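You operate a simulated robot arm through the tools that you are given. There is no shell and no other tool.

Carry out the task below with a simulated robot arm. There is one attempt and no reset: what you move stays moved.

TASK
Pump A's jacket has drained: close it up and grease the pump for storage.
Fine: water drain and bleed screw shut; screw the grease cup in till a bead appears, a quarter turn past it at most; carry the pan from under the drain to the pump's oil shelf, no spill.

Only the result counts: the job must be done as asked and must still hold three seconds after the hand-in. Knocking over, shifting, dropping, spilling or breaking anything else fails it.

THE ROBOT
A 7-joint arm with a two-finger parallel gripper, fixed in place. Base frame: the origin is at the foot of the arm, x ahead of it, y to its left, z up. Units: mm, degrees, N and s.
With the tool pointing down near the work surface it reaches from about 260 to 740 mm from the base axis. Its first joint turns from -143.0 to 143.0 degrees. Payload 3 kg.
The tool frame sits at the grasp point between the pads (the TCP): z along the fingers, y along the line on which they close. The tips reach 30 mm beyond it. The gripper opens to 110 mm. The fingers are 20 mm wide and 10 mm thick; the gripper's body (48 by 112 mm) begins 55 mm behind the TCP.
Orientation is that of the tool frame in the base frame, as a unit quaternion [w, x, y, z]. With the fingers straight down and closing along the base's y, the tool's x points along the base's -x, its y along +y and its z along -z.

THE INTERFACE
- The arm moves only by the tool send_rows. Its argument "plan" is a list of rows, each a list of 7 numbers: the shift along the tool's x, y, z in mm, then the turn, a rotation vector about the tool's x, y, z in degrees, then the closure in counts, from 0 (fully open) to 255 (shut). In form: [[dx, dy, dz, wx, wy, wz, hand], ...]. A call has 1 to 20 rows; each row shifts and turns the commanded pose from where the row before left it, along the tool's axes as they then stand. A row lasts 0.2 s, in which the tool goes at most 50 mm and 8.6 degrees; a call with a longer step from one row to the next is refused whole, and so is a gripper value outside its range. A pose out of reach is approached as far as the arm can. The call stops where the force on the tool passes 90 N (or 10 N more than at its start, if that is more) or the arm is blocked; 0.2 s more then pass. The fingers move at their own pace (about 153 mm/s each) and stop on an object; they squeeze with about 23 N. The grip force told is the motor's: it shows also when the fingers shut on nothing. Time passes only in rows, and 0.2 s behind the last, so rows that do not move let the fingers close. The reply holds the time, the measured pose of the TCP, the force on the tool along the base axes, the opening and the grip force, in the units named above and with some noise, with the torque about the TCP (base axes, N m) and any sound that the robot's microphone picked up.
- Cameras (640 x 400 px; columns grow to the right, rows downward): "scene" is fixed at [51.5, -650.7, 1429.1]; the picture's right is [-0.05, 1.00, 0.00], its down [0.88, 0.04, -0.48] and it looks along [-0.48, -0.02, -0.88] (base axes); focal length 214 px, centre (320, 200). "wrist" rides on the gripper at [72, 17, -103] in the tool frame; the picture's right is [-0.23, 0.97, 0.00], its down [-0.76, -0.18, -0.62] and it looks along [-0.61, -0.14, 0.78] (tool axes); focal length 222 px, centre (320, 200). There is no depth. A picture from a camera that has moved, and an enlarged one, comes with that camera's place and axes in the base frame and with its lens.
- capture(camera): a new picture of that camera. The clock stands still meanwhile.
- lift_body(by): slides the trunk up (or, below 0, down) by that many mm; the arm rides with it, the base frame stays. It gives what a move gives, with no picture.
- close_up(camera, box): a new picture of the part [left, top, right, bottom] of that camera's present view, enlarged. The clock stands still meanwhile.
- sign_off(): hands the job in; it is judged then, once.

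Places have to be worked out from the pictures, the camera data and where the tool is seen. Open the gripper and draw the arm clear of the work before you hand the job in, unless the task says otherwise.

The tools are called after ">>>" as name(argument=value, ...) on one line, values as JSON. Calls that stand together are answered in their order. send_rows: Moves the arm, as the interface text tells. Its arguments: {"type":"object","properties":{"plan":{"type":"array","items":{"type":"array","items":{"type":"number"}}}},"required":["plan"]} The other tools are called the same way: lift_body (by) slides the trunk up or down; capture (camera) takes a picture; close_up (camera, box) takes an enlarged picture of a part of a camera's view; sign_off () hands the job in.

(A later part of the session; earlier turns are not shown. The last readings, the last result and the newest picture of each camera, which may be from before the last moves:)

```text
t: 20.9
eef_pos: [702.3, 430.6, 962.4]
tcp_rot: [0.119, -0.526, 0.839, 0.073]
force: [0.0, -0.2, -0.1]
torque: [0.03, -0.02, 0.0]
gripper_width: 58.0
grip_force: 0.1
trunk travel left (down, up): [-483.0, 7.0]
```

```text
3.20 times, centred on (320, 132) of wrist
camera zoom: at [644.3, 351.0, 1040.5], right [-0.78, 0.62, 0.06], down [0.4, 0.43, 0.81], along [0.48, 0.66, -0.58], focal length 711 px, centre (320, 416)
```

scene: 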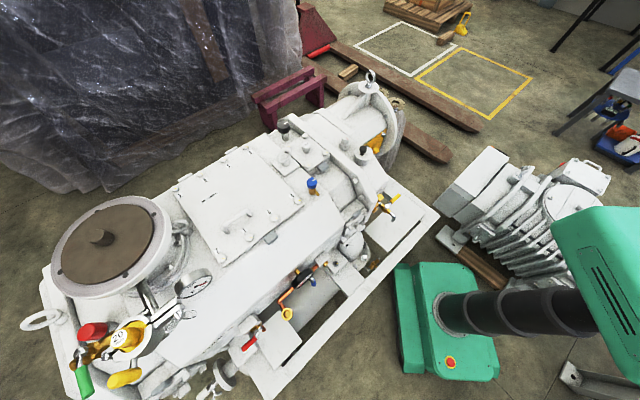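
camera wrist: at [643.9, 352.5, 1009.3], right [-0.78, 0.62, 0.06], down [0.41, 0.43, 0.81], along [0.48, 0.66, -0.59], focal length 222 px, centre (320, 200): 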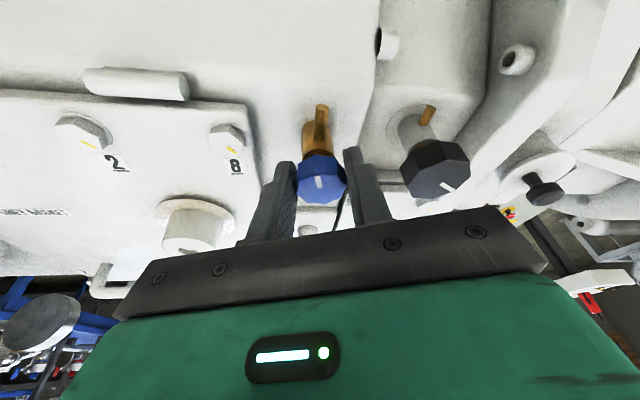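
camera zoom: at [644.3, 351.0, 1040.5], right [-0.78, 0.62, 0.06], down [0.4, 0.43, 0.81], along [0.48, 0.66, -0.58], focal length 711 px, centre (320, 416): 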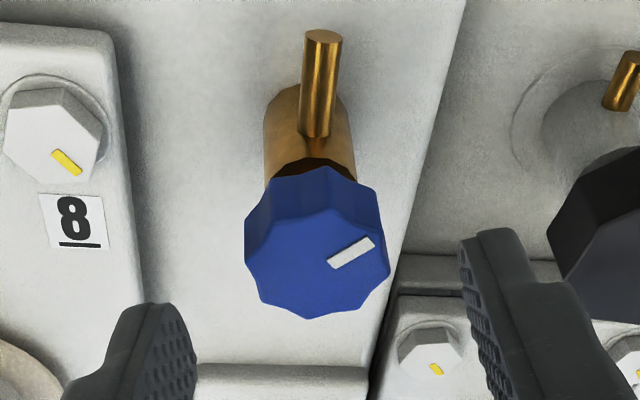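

The mark has moved clockwise as expected. I descend, regrip, and turn another ~64° watching torque.

>>> send_rows(plan=[[4.4, 0, 15.4, 0, 0, 0, 120], [4.4, 0, 15.4, 0, 0, 0, 120], [0, 0, 0, 0, 0, 0, 255], [0, 0, 0, 0, 0, 0, 255], [0, 0, 0, 0, 0, 0, 255], [0, 0.7, 0.1, 2.2, 0, 7.69, 255], [0, 0.7, 0.1, 2.2, 0, 7.69, 255], [0, 0.7, 0.1, 2.2, 0, 7.69, 255], [0, 0.7, 0.1, 2.2, 0, 7.69, 255]])

>>> close_up(camera="wrist", box=[220, 70, 420, 195])

```text
t: 22.9
eef_pos: [700.2, 433.1, 928.5]
tcp_rot: [0.133, -0.271, 0.953, 0.038]
force: [-3.6, 0.9, -9.7]
torque: [-1.03, 0.77, 0.01]
gripper_width: 31.3
grip_force: 45.0
trunk travel left (down, up): [-483.0, 7.0]
```

```text
3.20 times, centred on (320, 132) of wrist
camera zoom: at [607.9, 396.7, 1007.9], right [-0.33, 0.94, 0.06], down [0.57, 0.15, 0.81], along [0.75, 0.3, -0.59], focal length 711 px, centre (320, 416)
```

zoom: 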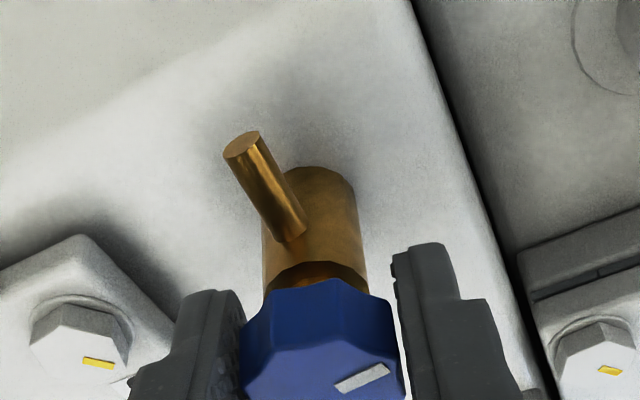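

The knob keeps following. I continue clockwise, easing down a touch with the thread.

>>> send_rows(plan=[[0.2, 0.7, 0.7, 2.2, 0, 7.69, 255], [0.1, 0.7, 0.5, 2.2, 0, 7.69, 255], [0, 0.7, 0.2, 2.2, 0, 7.69, 255], [0, 0.7, 0.2, 2.2, 0, 7.69, 255], [0, 0.7, 0.2, 2.2, 0, 7.69, 255]])

>>> close_up(camera="wrist", box=[220, 70, 420, 195])

```text
t: 24.1
eef_pos: [698.7, 435.3, 928.8]
tcp_rot: [0.14, 0.07, 0.988, -0.01]
force: [4.8, 0.1, 10.9]
torque: [-0.28, -0.75, 0.58]
gripper_width: 31.2
grip_force: 44.4
trunk travel left (down, up): [-483.0, 7.0]
```

```text
3.20 times, centred on (320, 132) of wrist
camera zoom: at [604.7, 467.3, 1006.7], right [0.35, 0.93, 0.06], down [0.53, -0.26, 0.81], along [0.77, -0.25, -0.58], focal length 711 px, centre (320, 416)
```

zoom: 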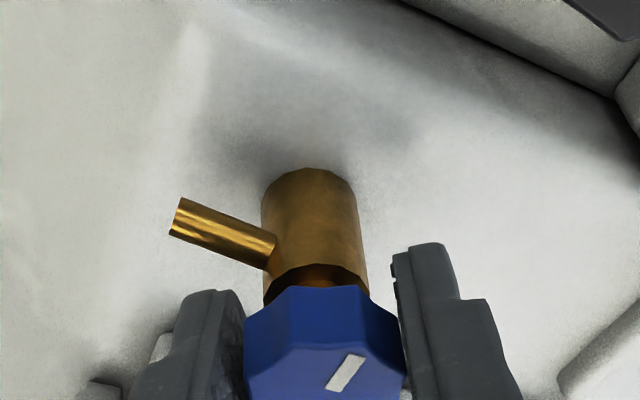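

Torque about the vertical jumped to 0.58 N·m and the knob started slipping in the pads, so the bleed screw has come to its stop. I release, rise and look at the mark, to regrip once more for confirmation.

>>> send_rows(plan=[[0, 0, 0, 0, 0, 0, 120], [0, 0, 0, 0, 0, 0, 120], [-4.15, 0, -14.4, 0, 0, 0, 120], [-4.15, 0, -14.4, 0, 0, 0, 120], [0, -0.7, 0, -2.2, 0, -7.69, 120], [0, -0.7, 0, -2.2, 0, -7.69, 120], [0, -0.7, 0, -2.2, 0, -7.69, 120], [0, -0.7, 0, -2.2, 0, -7.69, 120], [0, -0.7, 0, -2.2, 0, -7.69, 120]])

>>> close_up(camera="wrist", box=[220, 70, 420, 195])

```text
t: 26.1
eef_pos: [699.6, 431.5, 956.9]
tcp_rot: [0.133, -0.274, 0.952, 0.038]
force: [0.1, -0.1, -0.1]
torque: [-0.02, -0.01, 0.0]
gripper_width: 58.2
grip_force: 0.0
trunk travel left (down, up): [-483.0, 7.0]
```

```text
3.20 times, centred on (320, 132) of wrist
camera zoom: at [608.0, 395.6, 1036.1], right [-0.33, 0.94, 0.06], down [0.57, 0.15, 0.81], along [0.75, 0.3, -0.59], focal length 711 px, centre (320, 416)
```

zoom: 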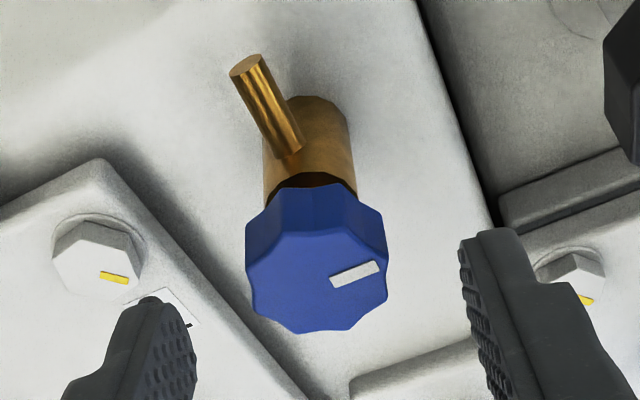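

The mark stands where it was mid-stroke, so the knob likely stopped about there. I regrip and turn in small steps, reading torque at each to confirm the stop.

>>> send_rows(plan=[[4, 0, 14, 0, 0, 0, 120], [4, 0, 14, 0, 0, 0, 120], [0, 0, 0, 0, 0, 0, 255], [0, 0, 0, 0, 0, 0, 255], [0, 0, 0, 0, 0, 0, 255]])

>>> send_rows(plan=[[0, 0.5, 0, 1.38, 0, 4.8, 255]])

>>> send_rows(plan=[[0, 0.5, 0, 1.38, 0, 4.8, 255]])

>>> send_rows(plan=[[0, 0.5, 0, 1.38, 0, 4.8, 255]])

>>> close_up(camera="wrist", box=[220, 70, 420, 195])

```text
t: 27.3
eef_pos: [700.0, 432.7, 928.8]
tcp_rot: [0.133, -0.274, 0.952, 0.038]
force: [-2.1, 0.2, -2.4]
torque: [-0.35, 0.3, 0.02]
gripper_width: 31.2
grip_force: 44.1
trunk travel left (down, up): [-483.0, 7.0]
```

```text
t: 27.7
eef_pos: [700.0, 434.0, 928.1]
tcp_rot: [0.136, -0.232, 0.963, 0.033]
force: [0.9, 0.4, -3.5]
torque: [-0.13, -0.05, 0.9]
gripper_width: 31.2
grip_force: 45.0
trunk travel left (down, up): [-483.0, 7.0]
```

```text
t: 28.1
eef_pos: [700.4, 434.0, 927.6]
tcp_rot: [0.137, -0.189, 0.972, 0.026]
force: [0.8, -0.4, -1.2]
torque: [0.13, 0.18, 0.75]
gripper_width: 31.3
grip_force: 45.0
trunk travel left (down, up): [-483.0, 7.0]
```

```text
t: 28.5
eef_pos: [699.2, 434.7, 928.5]
tcp_rot: [0.138, -0.147, 0.979, 0.021]
force: [0.0, 1.5, 0.7]
torque: [-0.19, -0.02, 0.64]
gripper_width: 32.1
grip_force: 45.2
trunk travel left (down, up): [-483.0, 7.0]
```

```text
3.20 times, centred on (320, 132) of wrist
camera zoom: at [600.8, 422.6, 1007.2], right [-0.07, 1.0, 0.06], down [0.59, -0.01, 0.81], along [0.81, 0.1, -0.58], focal length 711 px, centre (320, 416)
```

zoom: 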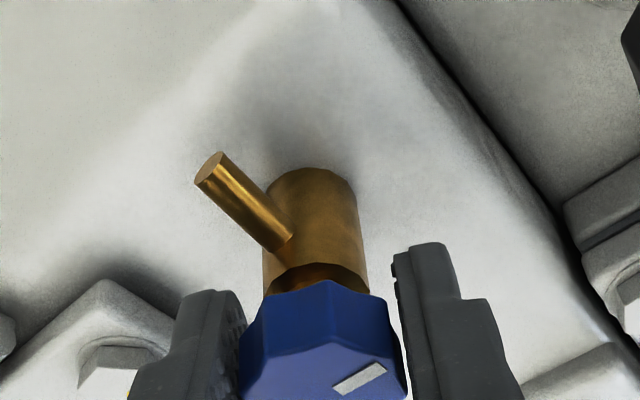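

Holding torque reached 0.9 N·m with the knob not moving, so the bleed screw is shut. I release, rise 70 mm, turn back, and move over the black grease knob near (648, 512).

>>> send_rows(plan=[[0, 0, 0, 0, 0, 0, 120], [0, 0, 0, 0, 0, 0, 120], [-4.8, 0, -16.8, 0, 0, 0, 120], [-4.8, 0, -16.8, 0, 0, 0, 120], [-4.8, 0, -16.8, 0, 0, 0, 120], [-4.8, 0, -16.8, 0, 0, 0, 120], [0, 0, 0, -2.2, 0, -7.69, 81], [0, 0, 0, -2.2, 0, -7.69, 81], [0, 0, 0, -2.2, 0, -7.69, 81], [0, 0, 0, -2.2, 0, -7.69, 81], [0, 0, 0, -2.2, 0, -7.69, 81], [0, 0, 0, -2.2, 0, -7.69, 81]])

>>> capture(camera="wrist")

>>> close_up(camera="wrist", box=[280, 60, 440, 160])

```text
t: 31.1
eef_pos: [699.5, 433.9, 997.9]
tcp_rot: [0.117, -0.533, 0.835, 0.075]
force: [0.5, 0.5, -0.4]
torque: [0.01, 0.0, 0.03]
gripper_width: 75.3
grip_force: 0.0
trunk travel left (down, up): [-483.0, 7.0]
```

```text
taken
camera wrist: at [643.3, 353.3, 1076.6], right [-0.79, 0.61, 0.06], down [0.4, 0.43, 0.81], along [0.46, 0.66, -0.59], focal length 222 px, centre (320, 200)
```

wrist: 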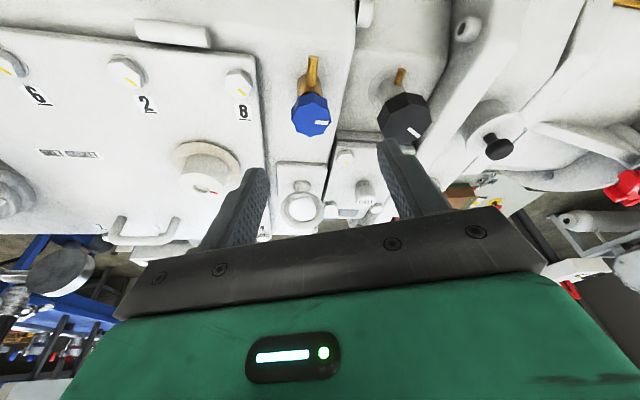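

```text
4.00 times, centred on (360, 110) of wrist
camera zoom: at [643.3, 353.3, 1076.6], right [-0.79, 0.61, 0.06], down [0.4, 0.43, 0.81], along [0.46, 0.66, -0.59], focal length 888 px, centre (160, 560)
```

zoom: 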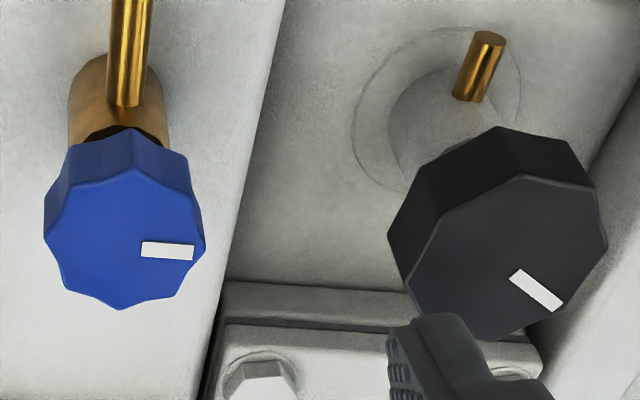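

The bleed knob's mark confirms its new stand. I move over to the grease knob, staying at z≈985.

>>> send_rows(plan=[[-9, 19.8, 6, 0, 0, 0, 81], [-9, 19.8, 6, 0, 0, 0, 81], [-9, 19.8, 6, 0, 0, 0, 81], [-9, 19.8, 6, 0, 0, 0, 81]])

>>> capture(camera="wrist")

>>> close_up(camera="wrist", box=[220, 60, 420, 185])

```text
t: 32.1
eef_pos: [644.0, 504.2, 983.6]
tcp_rot: [0.117, -0.532, 0.836, 0.074]
force: [0.1, -0.4, 0.4]
torque: [0.02, -0.01, -0.01]
gripper_width: 75.0
grip_force: 0.0
trunk travel left (down, up): [-483.0, 7.0]
```

```text
taken
camera wrist: at [586.5, 423.8, 1064.9], right [-0.79, 0.61, 0.06], down [0.4, 0.43, 0.81], along [0.47, 0.66, -0.58], focal length 222 px, centre (320, 200)
```

wrist: 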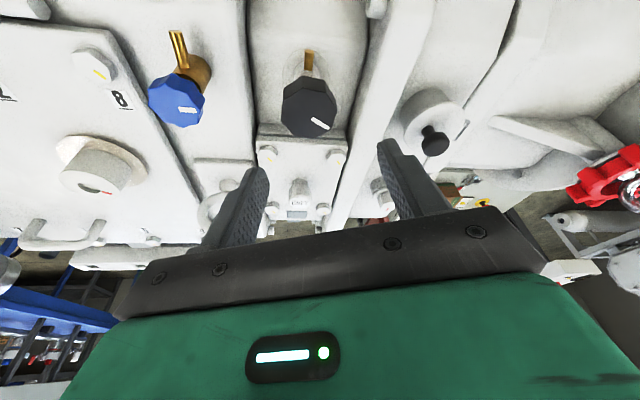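

```text
3.20 times, centred on (320, 122) of wrist
camera zoom: at [586.5, 423.8, 1064.9], right [-0.79, 0.61, 0.06], down [0.4, 0.43, 0.81], along [0.47, 0.66, -0.58], focal length 711 px, centre (320, 448)
```

zoom: 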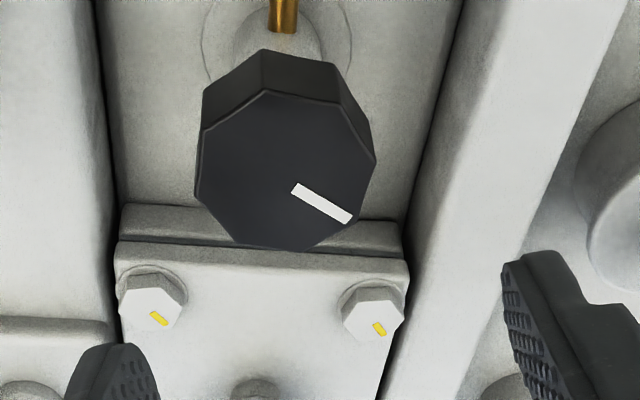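

The grease knob sits in a channel between the casing and a flange, so I narrow the opening to 58 mm and descend partway (z≈945) to check clearances.

>>> send_rows(plan=[[3.3, -1.2, 12.3, 0, 0, 0, 120], [3.3, -1.2, 12.3, 0, 0, 0, 120], [3.3, -1.2, 12.3, 0, 0, 0, 120]])

>>> capture(camera="wrist")

>>> close_up(camera="wrist", box=[220, 70, 420, 195])

```text
t: 32.9
eef_pos: [647.9, 502.5, 947.1]
tcp_rot: [0.116, -0.532, 0.836, 0.074]
force: [-0.4, -0.7, -0.7]
torque: [0.02, 0.01, -0.02]
gripper_width: 58.3
grip_force: 0.1
trunk travel left (down, up): [-483.0, 7.0]
```

```text
taken
camera wrist: at [591.3, 423.0, 1025.4], right [-0.79, 0.61, 0.06], down [0.4, 0.43, 0.81], along [0.47, 0.66, -0.59], focal length 222 px, centre (320, 200)
```

wrist: 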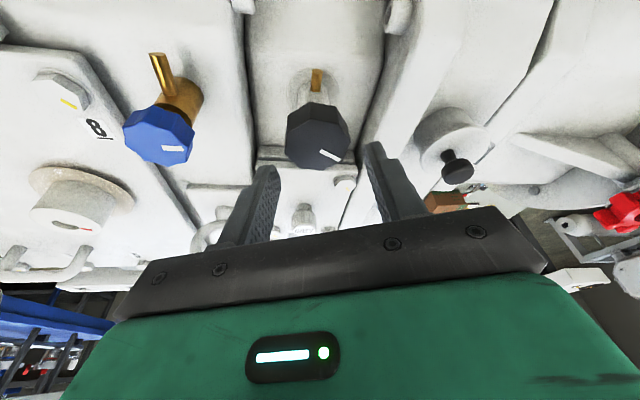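

```text
3.20 times, centred on (320, 132) of wrist
camera zoom: at [591.3, 423.0, 1025.4], right [-0.79, 0.61, 0.06], down [0.4, 0.43, 0.81], along [0.47, 0.66, -0.59], focal length 711 px, centre (320, 416)
```

zoom: 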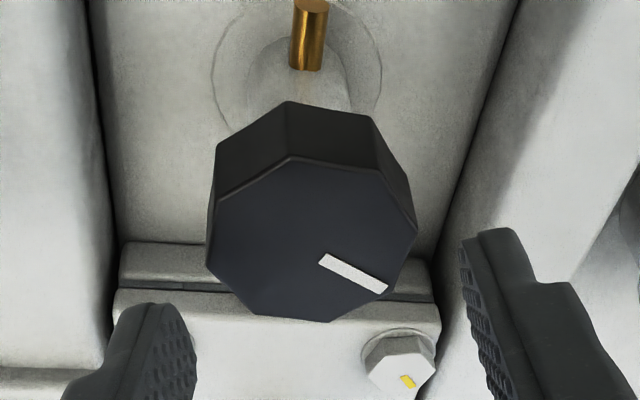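

The knob top works out at z≈914 with its axis near (647, 502.5). I lower to z≈924 with the tool set back so the pads centre on the knob, and look once more before closing.

>>> send_rows(plan=[[6.1, 0.5, 10.2, 0, 0, 0, 120], [6.2, 0.5, 10.2, 0, 0, 0, 120]])

>>> close_up(camera="wrist", box=[220, 70, 420, 195])

```text
t: 33.5
eef_pos: [645.6, 497.9, 923.9]
tcp_rot: [0.117, -0.531, 0.836, 0.075]
force: [-0.7, 0.6, 0.6]
torque: [-0.01, -0.03, 0.0]
gripper_width: 58.4
grip_force: 0.1
trunk travel left (down, up): [-483.0, 7.0]
```

```text
3.20 times, centred on (320, 132) of wrist
camera zoom: at [588.5, 417.8, 1002.4], right [-0.79, 0.61, 0.06], down [0.4, 0.43, 0.81], along [0.47, 0.66, -0.58], focal length 711 px, centre (320, 416)
```

zoom: 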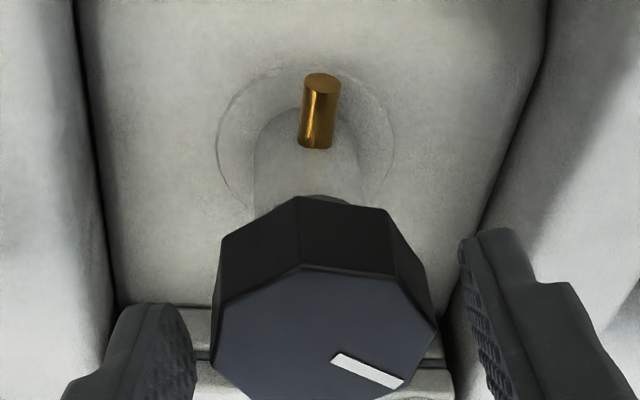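

The knob is centred between the fingers and the brass nipple's end is plainly visible with no bead yet. I close on it.

>>> send_rows(plan=[[0.5, 0, 2, 0, 0, 0, 120], [0, 0, 0, 0, 0, 0, 255], [0, 0, 0, 0, 0, 0, 255], [0, 0, 0, 0, 0, 0, 255]])

>>> close_up(camera="wrist", box=[220, 70, 420, 195])

```text
t: 34.5
eef_pos: [645.9, 498.2, 921.9]
tcp_rot: [0.118, -0.532, 0.835, 0.074]
force: [2.8, 0.4, 0.3]
torque: [0.27, -0.16, -0.07]
gripper_width: 44.7
grip_force: 44.8
trunk travel left (down, up): [-483.0, 7.0]
```

```text
3.20 times, centred on (320, 132) of wrist
camera zoom: at [588.7, 417.7, 1000.2], right [-0.79, 0.61, 0.06], down [0.4, 0.43, 0.81], along [0.47, 0.66, -0.58], focal length 711 px, centre (320, 416)
```

zoom: 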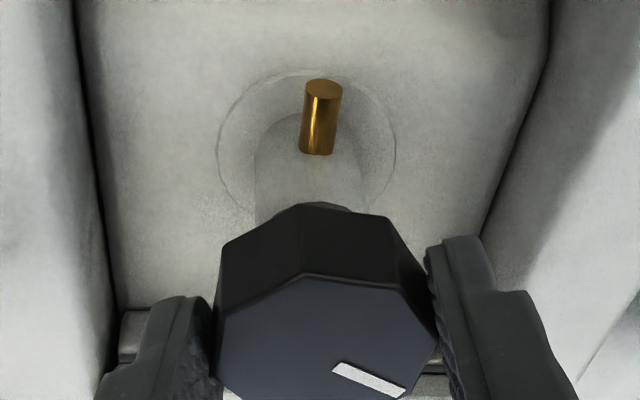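

The grip is well centred (44.7 mm, little side force). I turn clockwise 30° and check the nipple.

>>> send_rows(plan=[[0, 0.65, 0, 2.07, 0, 7.21, 255], [0, 0.65, 0, 2.07, 0, 7.21, 255], [0, 0.65, 0, 2.07, 0, 7.21, 255], [0, 0.65, 0, 2.07, 0, 7.21, 255]])

>>> close_up(camera="wrist", box=[220, 70, 420, 195])

```text
t: 35.5
eef_pos: [642.4, 500.7, 920.6]
tcp_rot: [0.133, -0.297, 0.945, 0.042]
force: [-1.4, -1.4, 6.4]
torque: [-0.14, 0.03, 0.02]
gripper_width: 44.5
grip_force: 44.9
trunk travel left (down, up): [-483.0, 7.0]
```

```text
3.20 times, centred on (320, 132) of wrist
camera zoom: at [552.6, 459.4, 1000.1], right [-0.38, 0.92, 0.06], down [0.56, 0.17, 0.81], along [0.74, 0.34, -0.58], focal length 711 px, centre (320, 416)
```

zoom: 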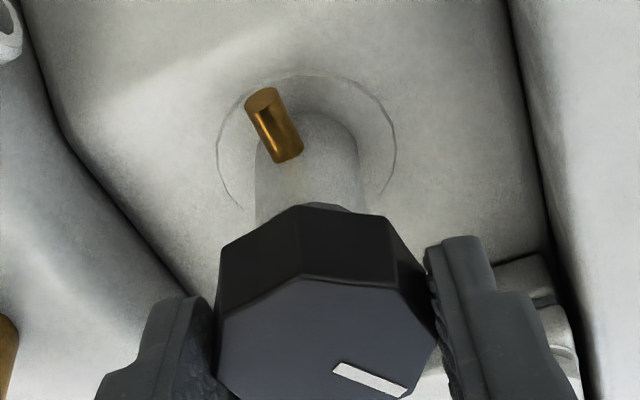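

No bead yet and the cap turns freely. I continue clockwise 30° more.

>>> send_rows(plan=[[0, 0.65, 0, 2.07, 0, 7.21, 255], [0, 0.65, 0, 2.07, 0, 7.21, 255], [0, 0.65, 0, 2.07, 0, 7.21, 255], [0, 0.65, 0, 2.07, 0, 7.21, 255]])

>>> close_up(camera="wrist", box=[220, 70, 420, 195])

```text
t: 36.5
eef_pos: [640.4, 503.9, 920.9]
tcp_rot: [0.139, -0.043, 0.989, 0.005]
force: [2.8, 8.2, -0.6]
torque: [0.46, -0.05, 0.06]
gripper_width: 44.2
grip_force: 45.3
trunk travel left (down, up): [-483.0, 7.0]
```

```text
3.20 times, centred on (320, 132) of wrist
camera zoom: at [542.3, 513.4, 1000.1], right [0.13, 0.99, 0.06], down [0.57, -0.13, 0.81], along [0.81, -0.07, -0.58], focal length 711 px, centre (320, 416)
```

zoom: 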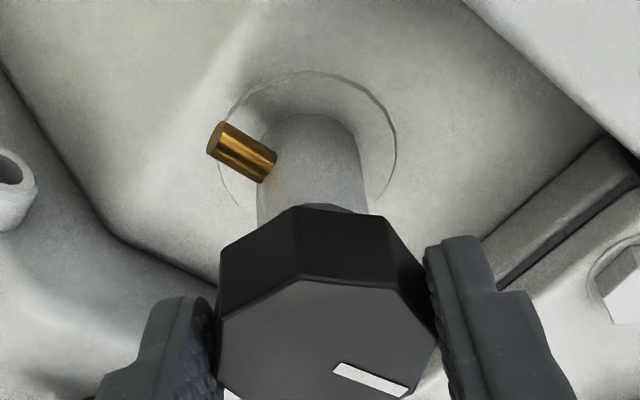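

Still no bead at 60°. I go 15° more within this stroke, then check.

>>> send_rows(plan=[[0, 0.9, 0, 2.07, 0, 7.21, 255], [0, 0.9, 0, 2.07, 0, 7.21, 255]])

>>> close_up(camera="wrist", box=[220, 70, 420, 195])

```text
t: 37.1
eef_pos: [642.0, 505.8, 922.1]
tcp_rot: [0.14, 0.087, 0.986, -0.014]
force: [-3.0, 7.7, -5.4]
torque: [0.09, -0.32, 0.06]
gripper_width: 44.3
grip_force: 44.9
trunk travel left (down, up): [-483.0, 7.0]
```

```text
3.20 times, centred on (320, 132) of wrist
camera zoom: at [547.8, 540.5, 1000.1], right [0.38, 0.92, 0.06], down [0.52, -0.27, 0.81], along [0.76, -0.28, -0.58], focal length 711 px, centre (320, 416)
```

zoom: 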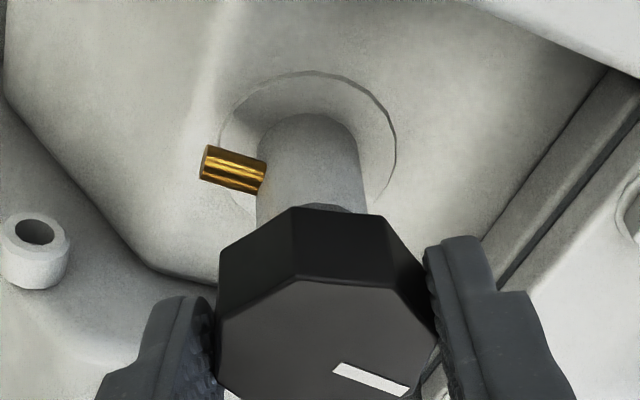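

75° turned with no bead. I release, lift, swing back and regrip for the next stroke.

>>> send_rows(plan=[[0, 0, 0, 0, 0, 0, 120], [0, 0, 0, 0, 0, 0, 120], [-4.15, 0, -14.4, 0, 0, 0, 120], [-4.15, 0, -14.4, 0, 0, 0, 120], [0, -0.7, 0, -2.07, 0, -7.21, 120], [0, -0.7, 0, -2.07, 0, -7.21, 120], [0, -0.7, 0, -2.07, 0, -7.21, 120], [0, -0.7, 0, -2.07, 0, -7.21, 120], [0, -0.7, 0, -2.07, 0, -7.21, 120], [0, -0.7, 0, -2.07, 0, -7.21, 120], [0, -0.7, 0, -2.07, 0, -7.21, 120], [0, -0.7, 0, -2.07, 0, -7.21, 120], [0, -0.7, 0, -2.07, 0, -7.21, 120], [0, -0.7, 0, -2.07, 0, -7.21, 120]])

>>> close_up(camera="wrist", box=[220, 70, 420, 195])

```text
t: 40.1
eef_pos: [644.7, 499.2, 951.5]
tcp_rot: [0.116, -0.533, 0.835, 0.074]
force: [0.7, -0.5, -0.1]
torque: [0.0, 0.0, 0.01]
gripper_width: 58.2
grip_force: 0.1
trunk travel left (down, up): [-483.0, 7.0]
```

```text
3.20 times, centred on (320, 132) of wrist
camera zoom: at [588.1, 418.4, 1030.3], right [-0.79, 0.61, 0.06], down [0.4, 0.44, 0.81], along [0.46, 0.66, -0.59], focal length 711 px, centre (320, 416)
```

zoom: 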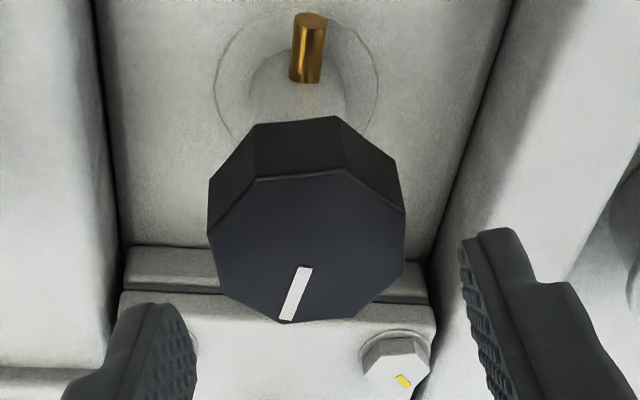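

The mark has advanced. I descend, regrip and turn 30°.

>>> send_rows(plan=[[4.15, -0.5, 14.4, 0, 0, 0, 120], [4.15, -0.5, 14.4, 0, 0, 0, 120], [0, 0, 0, 0, 0, 0, 255], [0, 0, 0, 0, 0, 0, 255], [0, 0, 0, 0, 0, 0, 255], [0, 0.65, 0, 2.07, 0, 7.21, 255], [0, 0.65, 0, 2.07, 0, 7.21, 255], [0, 0.65, 0, 2.07, 0, 7.21, 255], [0, 0.65, 0, 2.07, 0, 7.21, 255]])

>>> close_up(camera="wrist", box=[220, 70, 420, 195])

```text
t: 42.1
eef_pos: [642.7, 499.5, 920.7]
tcp_rot: [0.133, -0.297, 0.945, 0.041]
force: [0.5, 5.5, -0.8]
torque: [-0.58, 0.42, 0.01]
gripper_width: 45.3
grip_force: 44.7
trunk travel left (down, up): [-483.0, 7.0]
```

```text
3.20 times, centred on (320, 132) of wrist
camera zoom: at [553.1, 459.6, 1000.0], right [-0.38, 0.92, 0.06], down [0.56, 0.17, 0.81], along [0.74, 0.34, -0.58], focal length 711 px, centre (320, 416)
```

zoom: 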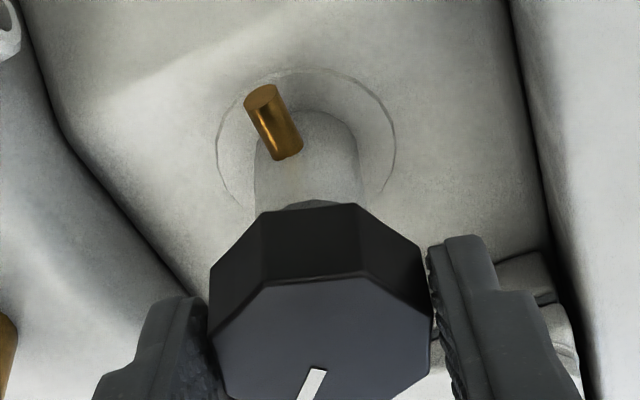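

No bead at ~105°. I continue another 37° and check.

>>> send_rows(plan=[[0, 0.65, 0, 2.07, 0, 7.21, 255], [0, 0.65, 0, 2.07, 0, 7.21, 255], [0, 0.65, 0, 2.07, 0, 7.21, 255], [0, 0.65, 0, 2.07, 0, 7.21, 255], [0, 0.75, 0, 2.07, 0, 7.21, 255]])

>>> close_up(camera="wrist", box=[220, 70, 420, 195])

```text
t: 43.3
eef_pos: [641.5, 504.7, 921.5]
tcp_rot: [0.14, 0.022, 0.99, -0.003]
force: [6.5, 11.8, 2.8]
torque: [0.72, -0.37, 0.06]
gripper_width: 45.6
grip_force: 44.9
trunk travel left (down, up): [-483.0, 7.0]
```

```text
3.20 times, centred on (320, 132) of wrist
camera zoom: at [544.8, 527.1, 1000.0], right [0.26, 0.96, 0.06], down [0.55, -0.2, 0.81], along [0.79, -0.18, -0.58], focal length 711 px, centre (320, 416)
```

zoom: 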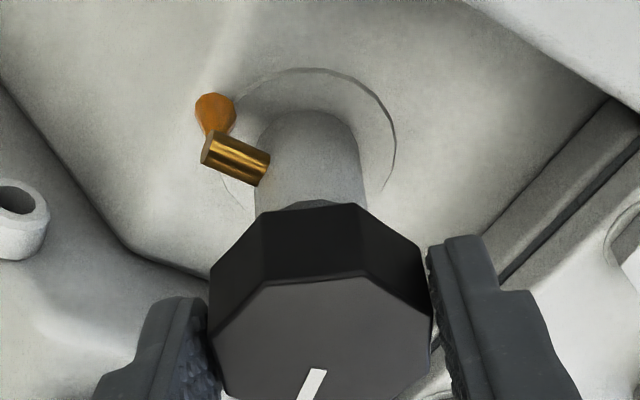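

An amber bead of grease has appeared at the nipple, at most 37° into this check interval, so I stop turning. I open, lift clear straight up, and look again.

>>> send_rows(plan=[[0, 0, 0, 0, 0, 0, 120], [0, 0, 0, 0, 0, 0, 120], [-4.8, 0, -16.8, 0, 0, 0, 120], [-4.8, 0, -16.8, 0, 0, 0, 120], [-4.8, 0, -16.8, 0, 0, 0, 120], [-4.8, 0, -16.8, 0, 0, 0, 120], [-4.8, 0, -16.8, 0, 0, 0, 120]])

>>> capture(camera="wrist")

>>> close_up(camera="wrist", box=[220, 20, 420, 145])

```text
t: 44.9
eef_pos: [640.5, 501.2, 1007.9]
tcp_rot: [0.139, 0.022, 0.99, -0.004]
force: [0.8, 0.1, 0.3]
torque: [-0.01, 0.01, 0.0]
gripper_width: 58.5
grip_force: 0.0
trunk travel left (down, up): [-483.0, 7.0]
```

```text
taken
camera wrist: at [543.6, 525.2, 1087.4], right [0.26, 0.96, 0.06], down [0.55, -0.2, 0.81], along [0.79, -0.18, -0.58], focal length 222 px, centre (320, 200)
```

wrist: 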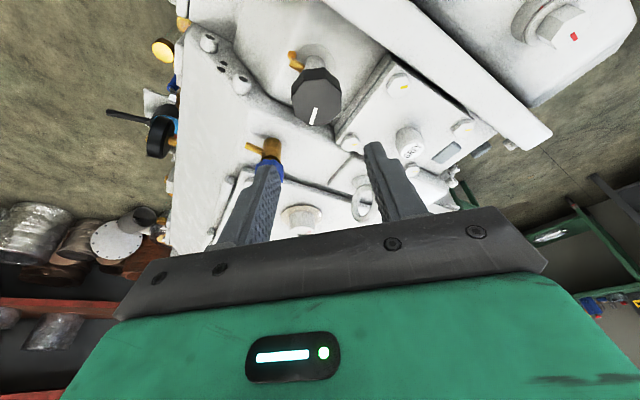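

```text
3.20 times, centred on (320, 82) of wrist
camera zoom: at [543.6, 525.2, 1087.4], right [0.26, 0.96, 0.06], down [0.55, -0.2, 0.81], along [0.79, -0.18, -0.58], focal length 711 px, centre (320, 576)
```

zoom: 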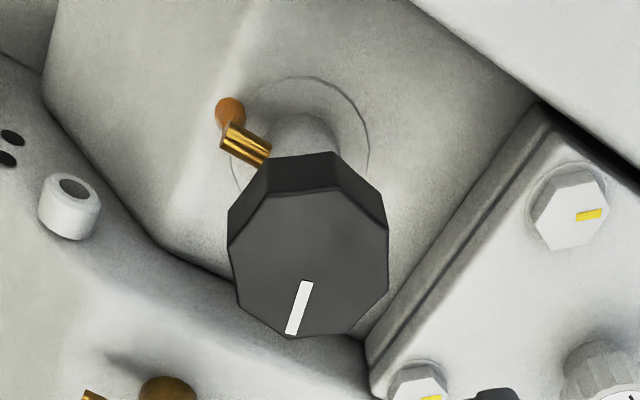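

The bead holds and the bleed is shut. Next I rise and retract inward toward (430, 200) before lowering the trunk for the drain and pan.

>>> send_rows(plan=[[-11, 0, -38.4, 0, 0, 0, 120], [25.2, -37.6, -7.25, 0, 0, 0, 120], [25.2, -37.6, -7.25, 0, 0, 0, 120], [25.2, -37.6, -7.25, 0, 0, 0, 120], [25.2, -37.6, -7.25, 0, 0, 0, 120], [25.2, -37.6, -7.25, 0, 0, 0, 120], [25.2, -37.6, -7.25, 0, 0, 0, 120], [25.2, -37.6, -7.25, 0, 0, 0, 120], [25.2, -37.6, -7.25, 0, 0, 0, 120]])

>>> capture(camera="wrist")

>>> capture(camera="scene")

```text
t: 46.9
eef_pos: [416.9, 213.0, 1047.9]
tcp_rot: [0.14, 0.022, 0.99, -0.004]
force: [-0.3, 1.0, 0.2]
torque: [-0.04, 0.0, -0.01]
gripper_width: 58.2
grip_force: 0.2
trunk travel left (down, up): [-483.0, 7.0]
```

```text
taken
camera wrist: at [318.9, 235.6, 1126.8], right [0.26, 0.96, 0.06], down [0.55, -0.2, 0.81], along [0.79, -0.18, -0.58], focal length 222 px, centre (320, 200)
```

wrist: 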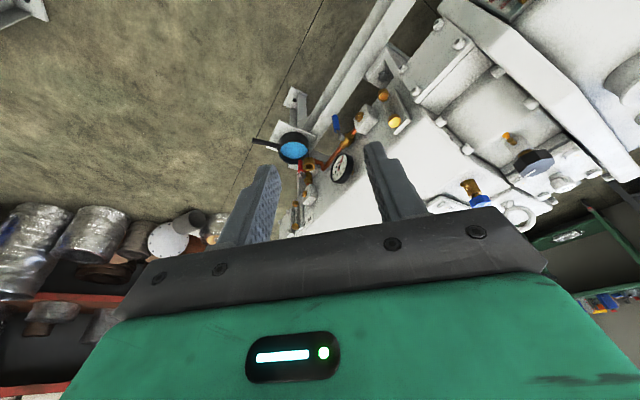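

```text
taken
```

scene: 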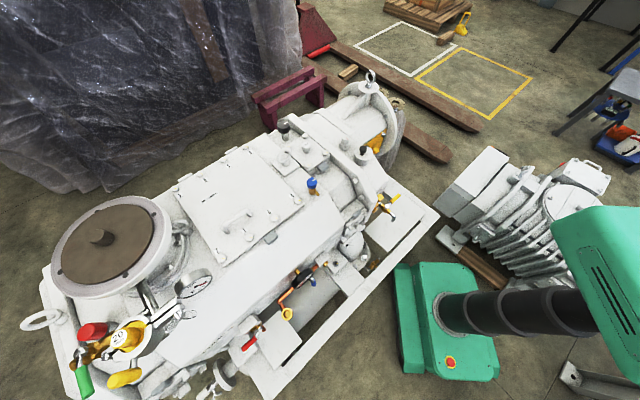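

I shift further right to (417, 10), well clear of the pump, then lower the trunk 420 mm for work at the drain's height.

>>> send_rows(plan=[[0, -40, 0, 0, 0, 0, 120], [0, -40, 0, 0, 0, 0, 120], [0, -40, 0, 0, 0, 0, 120], [0, -40, 0, 0, 0, 0, 120], [0, -40, 0, 0, 0, 0, 120]])

>>> lift_body(by=-300)

>>> capture(camera="wrist")

```text
t: 48.1
eef_pos: [437.7, 17.7, 1051.8]
tcp_rot: [0.136, 0.022, 0.99, -0.004]
force: [0.2, 0.1, 0.7]
torque: [-0.05, -0.05, 0.0]
gripper_width: 58.2
grip_force: 0.1
out of reach, approached as far as the arm can: row 3, 4, 5
trunk travel left (down, up): [-483.0, 7.0]
```

```text
t: 51.1
eef_pos: [437.3, 17.1, 751.9]
tcp_rot: [0.137, 0.022, 0.99, -0.004]
force: [0.2, -0.2, 0.8]
torque: [0.03, 0.01, -0.02]
gripper_width: 58.0
grip_force: 0.0
trunk travel left (down, up): [-183.0, 307.0]
```

```text
taken
camera wrist: at [340.7, 40.2, 830.8], right [0.26, 0.96, 0.06], down [0.56, -0.2, 0.81], along [0.79, -0.18, -0.59], focal length 222 px, centre (320, 200)
```

wrist: 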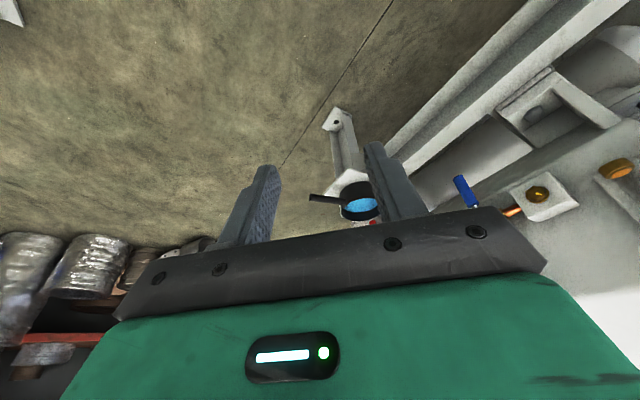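

The pan and drain are half hidden by the fingers here. I tilt the tool further outward (to ~45°) and advance a little for a clearer view.

>>> send_rows(plan=[[-30, 0, 0, 0, -7.5, 0, 0], [-30, 0, 0, 0, -7.5, 0, 0], [-30, 0, 0, 0, -7.5, 0, 0], [0, 0, 0, 0, -7.5, 0, 0]])

>>> capture(camera="wrist")

>>> close_up(camera="wrist", box=[240, 60, 400, 160])

```text
t: 52.1
eef_pos: [562.5, -27.0, 792.0]
tcp_rot: [0.39, 0.018, 0.921, -0.01]
force: [0.3, 1.0, 0.2]
torque: [-0.09, -0.01, -0.08]
gripper_width: 109.8
grip_force: 0.1
out of reach, approached as far as the arm can: row 1, 2, 3, 4
trunk travel left (down, up): [-183.0, 307.0]
```

```text
taken
camera wrist: at [438.8, -3.8, 810.1], right [0.2, 0.97, 0.16], down [0.08, -0.18, 0.98], along [0.98, -0.18, -0.11], focal length 222 px, centre (320, 200)
```

wrist: 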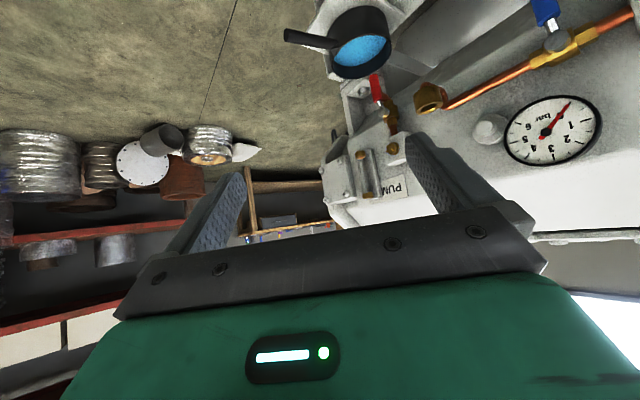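

```text
4.00 times, centred on (320, 110) of wrist
camera zoom: at [438.8, -3.8, 810.1], right [0.2, 0.97, 0.16], down [0.08, -0.18, 0.98], along [0.98, -0.18, -0.11], focal length 888 px, centre (320, 560)
```

zoom: 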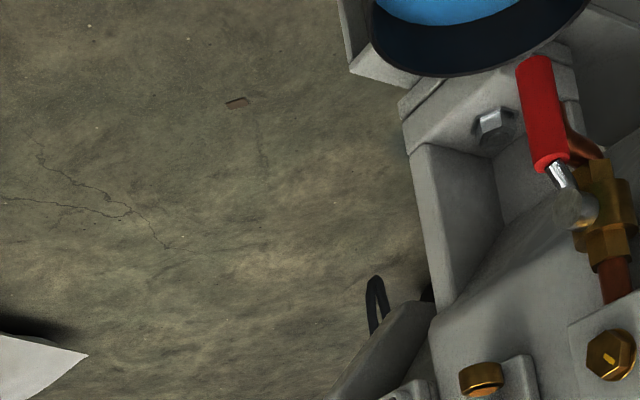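

Seen upside-down here, the red drain lever hangs straight down in line with its pipe (open); its hub is near (868, 65, 617) and its tip near (866, 58, 545), just above the pan. By analogy with pump B, shut means lever level, pointing away from the gauge. I turn the heading to ~47° to face that side squarely.

>>> send_rows(plan=[[0, 0, 0, -5.03, 0, -4.88, 120], [0, 0, 0, -5.03, 0, -4.88, 120], [0, 0, 0, -5.03, 0, -4.88, 120], [0, 0, 0, -5.03, 0, -4.88, 120], [0, 0, 0, -5.03, 0, -4.88, 120], [0, 0, 0, -5.03, 0, -4.88, 120], [0, 0, 0, -5.03, 0, -4.88, 120]])

>>> capture(camera="wrist")

```text
t: 53.7
eef_pos: [560.3, -30.6, 787.1]
tcp_rot: [0.354, -0.348, 0.856, 0.147]
force: [-0.1, -0.5, -0.7]
torque: [0.0, 0.01, -0.01]
gripper_width: 58.4
grip_force: 0.1
out of reach, approached as far as the arm can: row 7
trunk travel left (down, up): [-183.0, 307.0]
```

```text
taken
camera wrist: at [459.7, -102.6, 808.8], right [-0.57, 0.81, 0.17], down [0.2, -0.06, 0.98], along [0.8, 0.59, -0.12], focal length 222 px, centre (320, 200)
```

wrist: 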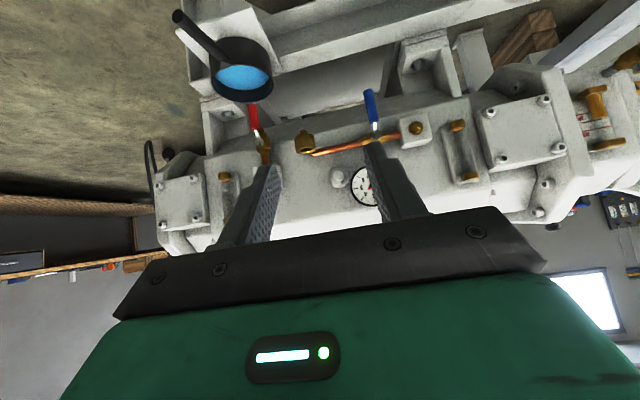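

This looks straight onto the pump's side. I enlarge the drain and the pan.

>>> close_up(camera="wrist", box=[160, 0, 320, 100])

>>> close_up(camera="wrist", box=[200, 80, 300, 180])

>>> close_up(camera="wrist", box=[330, 60, 490, 160])

```text
4.00 times, centred on (240, 50) of wrist
camera zoom: at [459.7, -102.6, 808.8], right [-0.57, 0.81, 0.17], down [0.2, -0.06, 0.98], along [0.8, 0.59, -0.12], focal length 888 px, centre (640, 800)
```

zoom: 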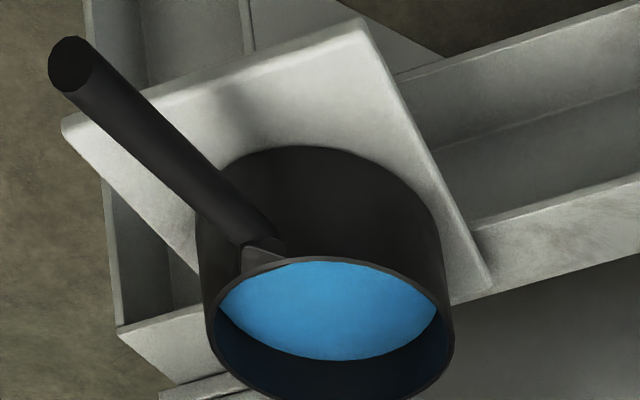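

```text
4.00 times, centred on (250, 130) of wrist
camera zoom: at [459.7, -102.6, 808.8], right [-0.57, 0.81, 0.17], down [0.2, -0.06, 0.98], along [0.8, 0.59, -0.12], focal length 888 px, centre (600, 480)
```

zoom: 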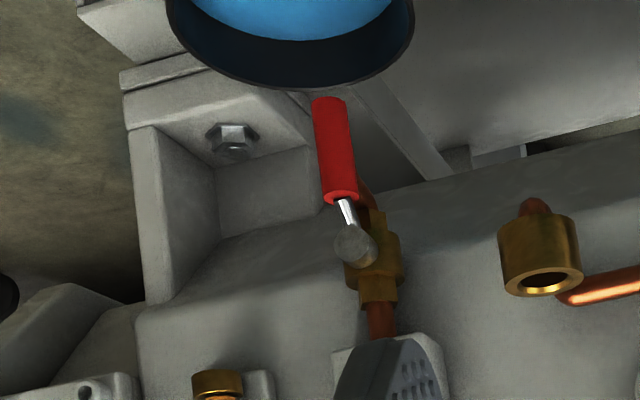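

```text
4.00 times, centred on (410, 110) of wrist
camera zoom: at [459.7, -102.6, 808.8], right [-0.57, 0.81, 0.17], down [0.2, -0.06, 0.98], along [0.8, 0.59, -0.12], focal length 888 px, centre (-40, 560)
```

zoom: 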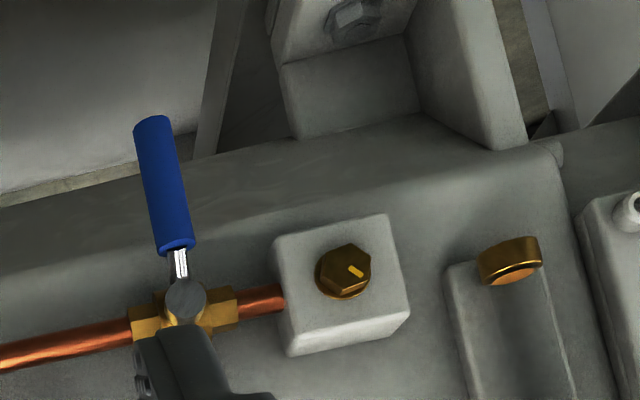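

Hub is about (850, 62, 626), red tip about (854, 59, 550), pan rim z≈515 centred (834, 40), handle at z≈520 pointing back toward me. I move the open fingers to a standoff in front of the lever.

>>> send_rows(plan=[[-1.8, -26.1, 34.2, 0, 0, 0, 120], [-1.8, -26.1, 34.2, 0, 0, 0, 120], [-1.8, -26.1, 34.2, 0, 0, 0, 120], [-1.8, -26.1, 34.2, 0, 0, 0, 120], [-1.8, -26.1, 34.2, 0, 0, 0, 120], [-1.9, -26.1, 34.2, 0, 0, 0, 120]])

>>> capture(camera="wrist")

>>> close_up(camera="wrist", box=[240, 40, 400, 140])

```text
t: 55.1
eef_pos: [779.8, -27.0, 651.3]
tcp_rot: [0.358, -0.365, 0.846, 0.153]
force: [-0.7, 1.3, 0.7]
torque: [0.0, -0.02, -0.02]
gripper_width: 58.2
grip_force: 0.0
trunk travel left (down, up): [-183.0, 307.0]
```

```text
taken
camera wrist: at [681.8, -104.6, 670.9], right [-0.6, 0.78, 0.16], down [0.19, -0.06, 0.98], along [0.78, 0.62, -0.11], focal length 222 px, centre (320, 200)
```

wrist: 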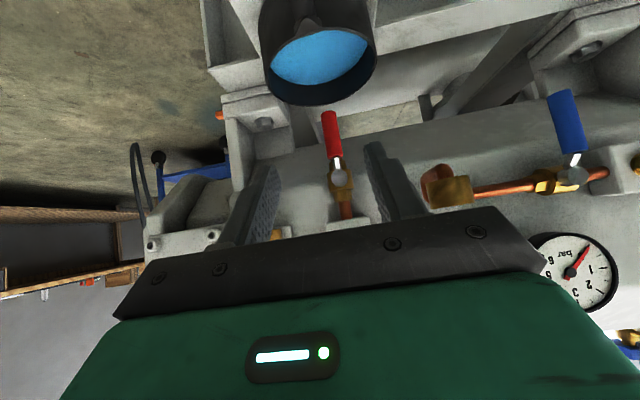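

```text
4.00 times, centred on (320, 90) of wrist
camera zoom: at [681.8, -104.6, 670.9], right [-0.6, 0.78, 0.16], down [0.19, -0.06, 0.98], along [0.78, 0.62, -0.11], focal length 888 px, centre (320, 640)
```

zoom: 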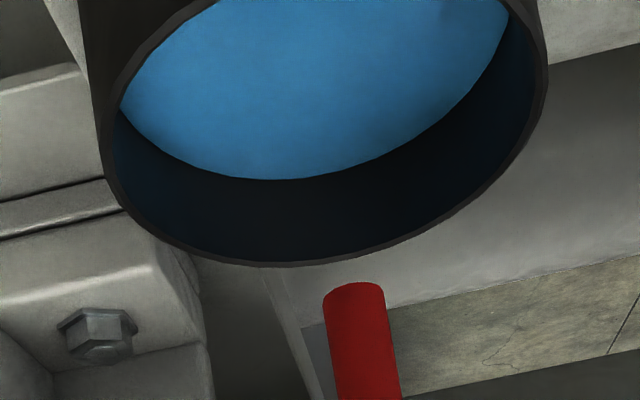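

The lever hub refines to (852, 63, 625), tip (844, 55, 556). I move in so the open fingers straddle the red handle from the front, well above the pan.

>>> send_rows(plan=[[-4.8, -0.8, 25.9, 0, 0, 0, 120], [-4.8, -0.8, 25.9, 0, 0, 0, 120], [-4.8, -0.8, 25.9, 0, 0, 0, 120]])

>>> capture(camera="wrist")

>>> close_up(camera="wrist", box=[220, 80, 420, 205])

```text
t: 55.9
eef_pos: [827.6, 22.6, 607.0]
tcp_rot: [0.356, -0.365, 0.846, 0.154]
force: [-0.3, 0.8, -0.5]
torque: [0.0, 0.0, -0.02]
gripper_width: 58.1
grip_force: 0.1
trunk travel left (down, up): [-183.0, 307.0]
```

```text
taken
camera wrist: at [729.7, -56.2, 627.2], right [-0.6, 0.78, 0.16], down [0.19, -0.06, 0.98], along [0.78, 0.62, -0.11], focal length 222 px, centre (320, 200)
```

wrist: 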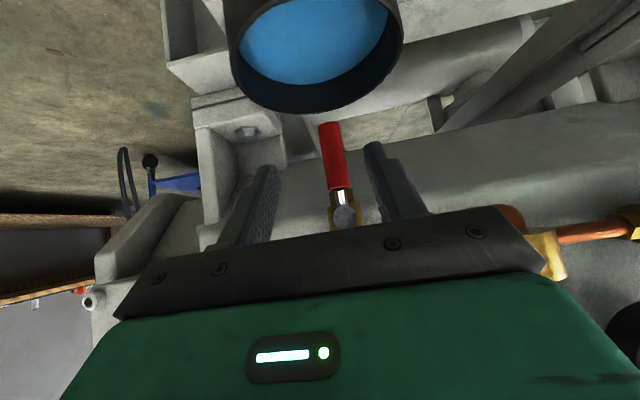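

```text
3.20 times, centred on (320, 142) of wrist
camera zoom: at [729.7, -56.2, 627.2], right [-0.6, 0.78, 0.16], down [0.19, -0.06, 0.98], along [0.78, 0.62, -0.11], focal length 711 px, centre (320, 384)
```

zoom: 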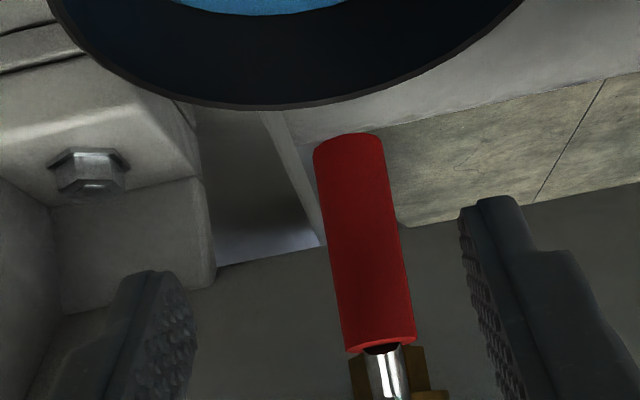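

The lever stands between the open fingers. I advance the last ~24 mm and then begin sweeping the lever away from the gauge side, stepwise.

>>> send_rows(plan=[[-4, 0, 20, 0, 0, 0, 120], [0, -8, 0, 0, 0, 0, 120], [0, -8, 0, 0, 0, 0, 120]])

>>> close_up(camera="wrist", box=[220, 80, 420, 205])

```text
t: 56.7
eef_pos: [850.8, 22.6, 595.4]
tcp_rot: [0.357, -0.364, 0.846, 0.155]
force: [-0.2, 0.7, 0.1]
torque: [-0.01, -0.02, -0.02]
gripper_width: 58.2
grip_force: 0.1
trunk travel left (down, up): [-183.0, 307.0]
```

```text
3.20 times, centred on (320, 142) of wrist
camera zoom: at [752.8, -54.6, 615.4], right [-0.6, 0.78, 0.16], down [0.19, -0.06, 0.98], along [0.78, 0.62, -0.11], focal length 711 px, centre (320, 384)
```

zoom: 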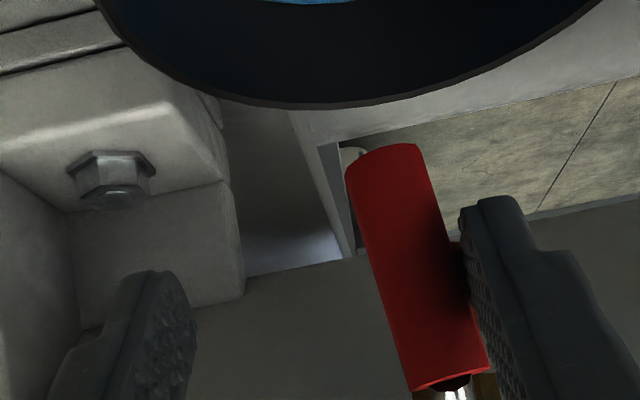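

The handle has begun to tilt with the finger. I continue sweeping along the arc.

>>> send_rows(plan=[[0, -7, 0, 0, 0, 0, 120], [0, -7, 0, 0, 0, 0, 120], [0, -7, 0, 0, 0, 0, 120], [-2.5, -5.75, -2.44, 0, 0, 0, 120], [-2.5, -5.75, -2.44, 0, 0, 0, 120]])

>>> capture(camera="wrist")

>>> close_up(camera="wrist", box=[220, 80, 420, 205])

```text
t: 57.9
eef_pos: [873.3, -1.5, 603.6]
tcp_rot: [0.357, -0.364, 0.847, 0.153]
force: [-5.5, -3.6, -1.5]
torque: [-0.1, -0.01, 0.18]
gripper_width: 59.2
grip_force: 0.6
trunk travel left (down, up): [-183.0, 307.0]
```

```text
taken
camera wrist: at [776.9, -77.7, 624.0], right [-0.6, 0.79, 0.16], down [0.19, -0.06, 0.98], along [0.78, 0.62, -0.11], focal length 222 px, centre (320, 200)
```

wrist: 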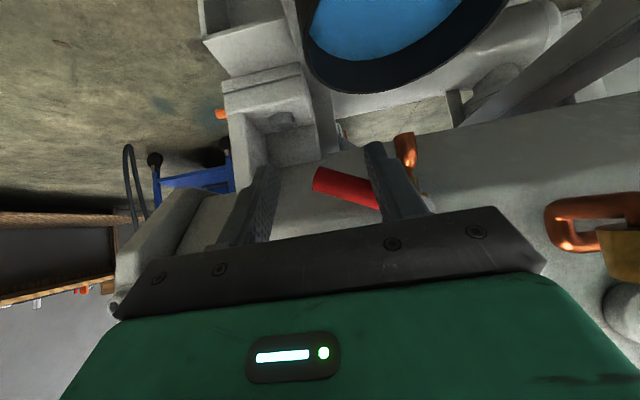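

```text
3.20 times, centred on (320, 142) of wrist
camera zoom: at [776.9, -77.7, 624.0], right [-0.6, 0.79, 0.16], down [0.19, -0.06, 0.98], along [0.78, 0.62, -0.11], focal length 711 px, centre (320, 384)
```

zoom: 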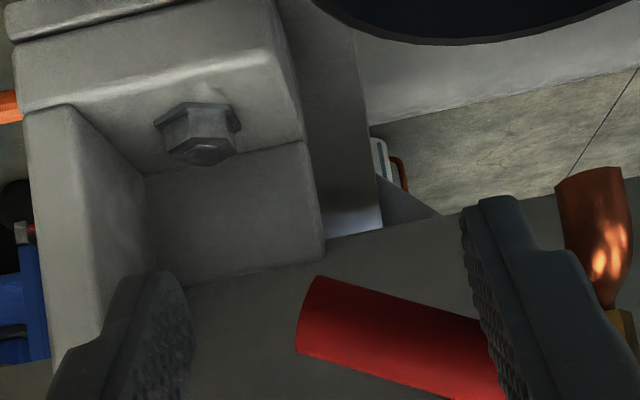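

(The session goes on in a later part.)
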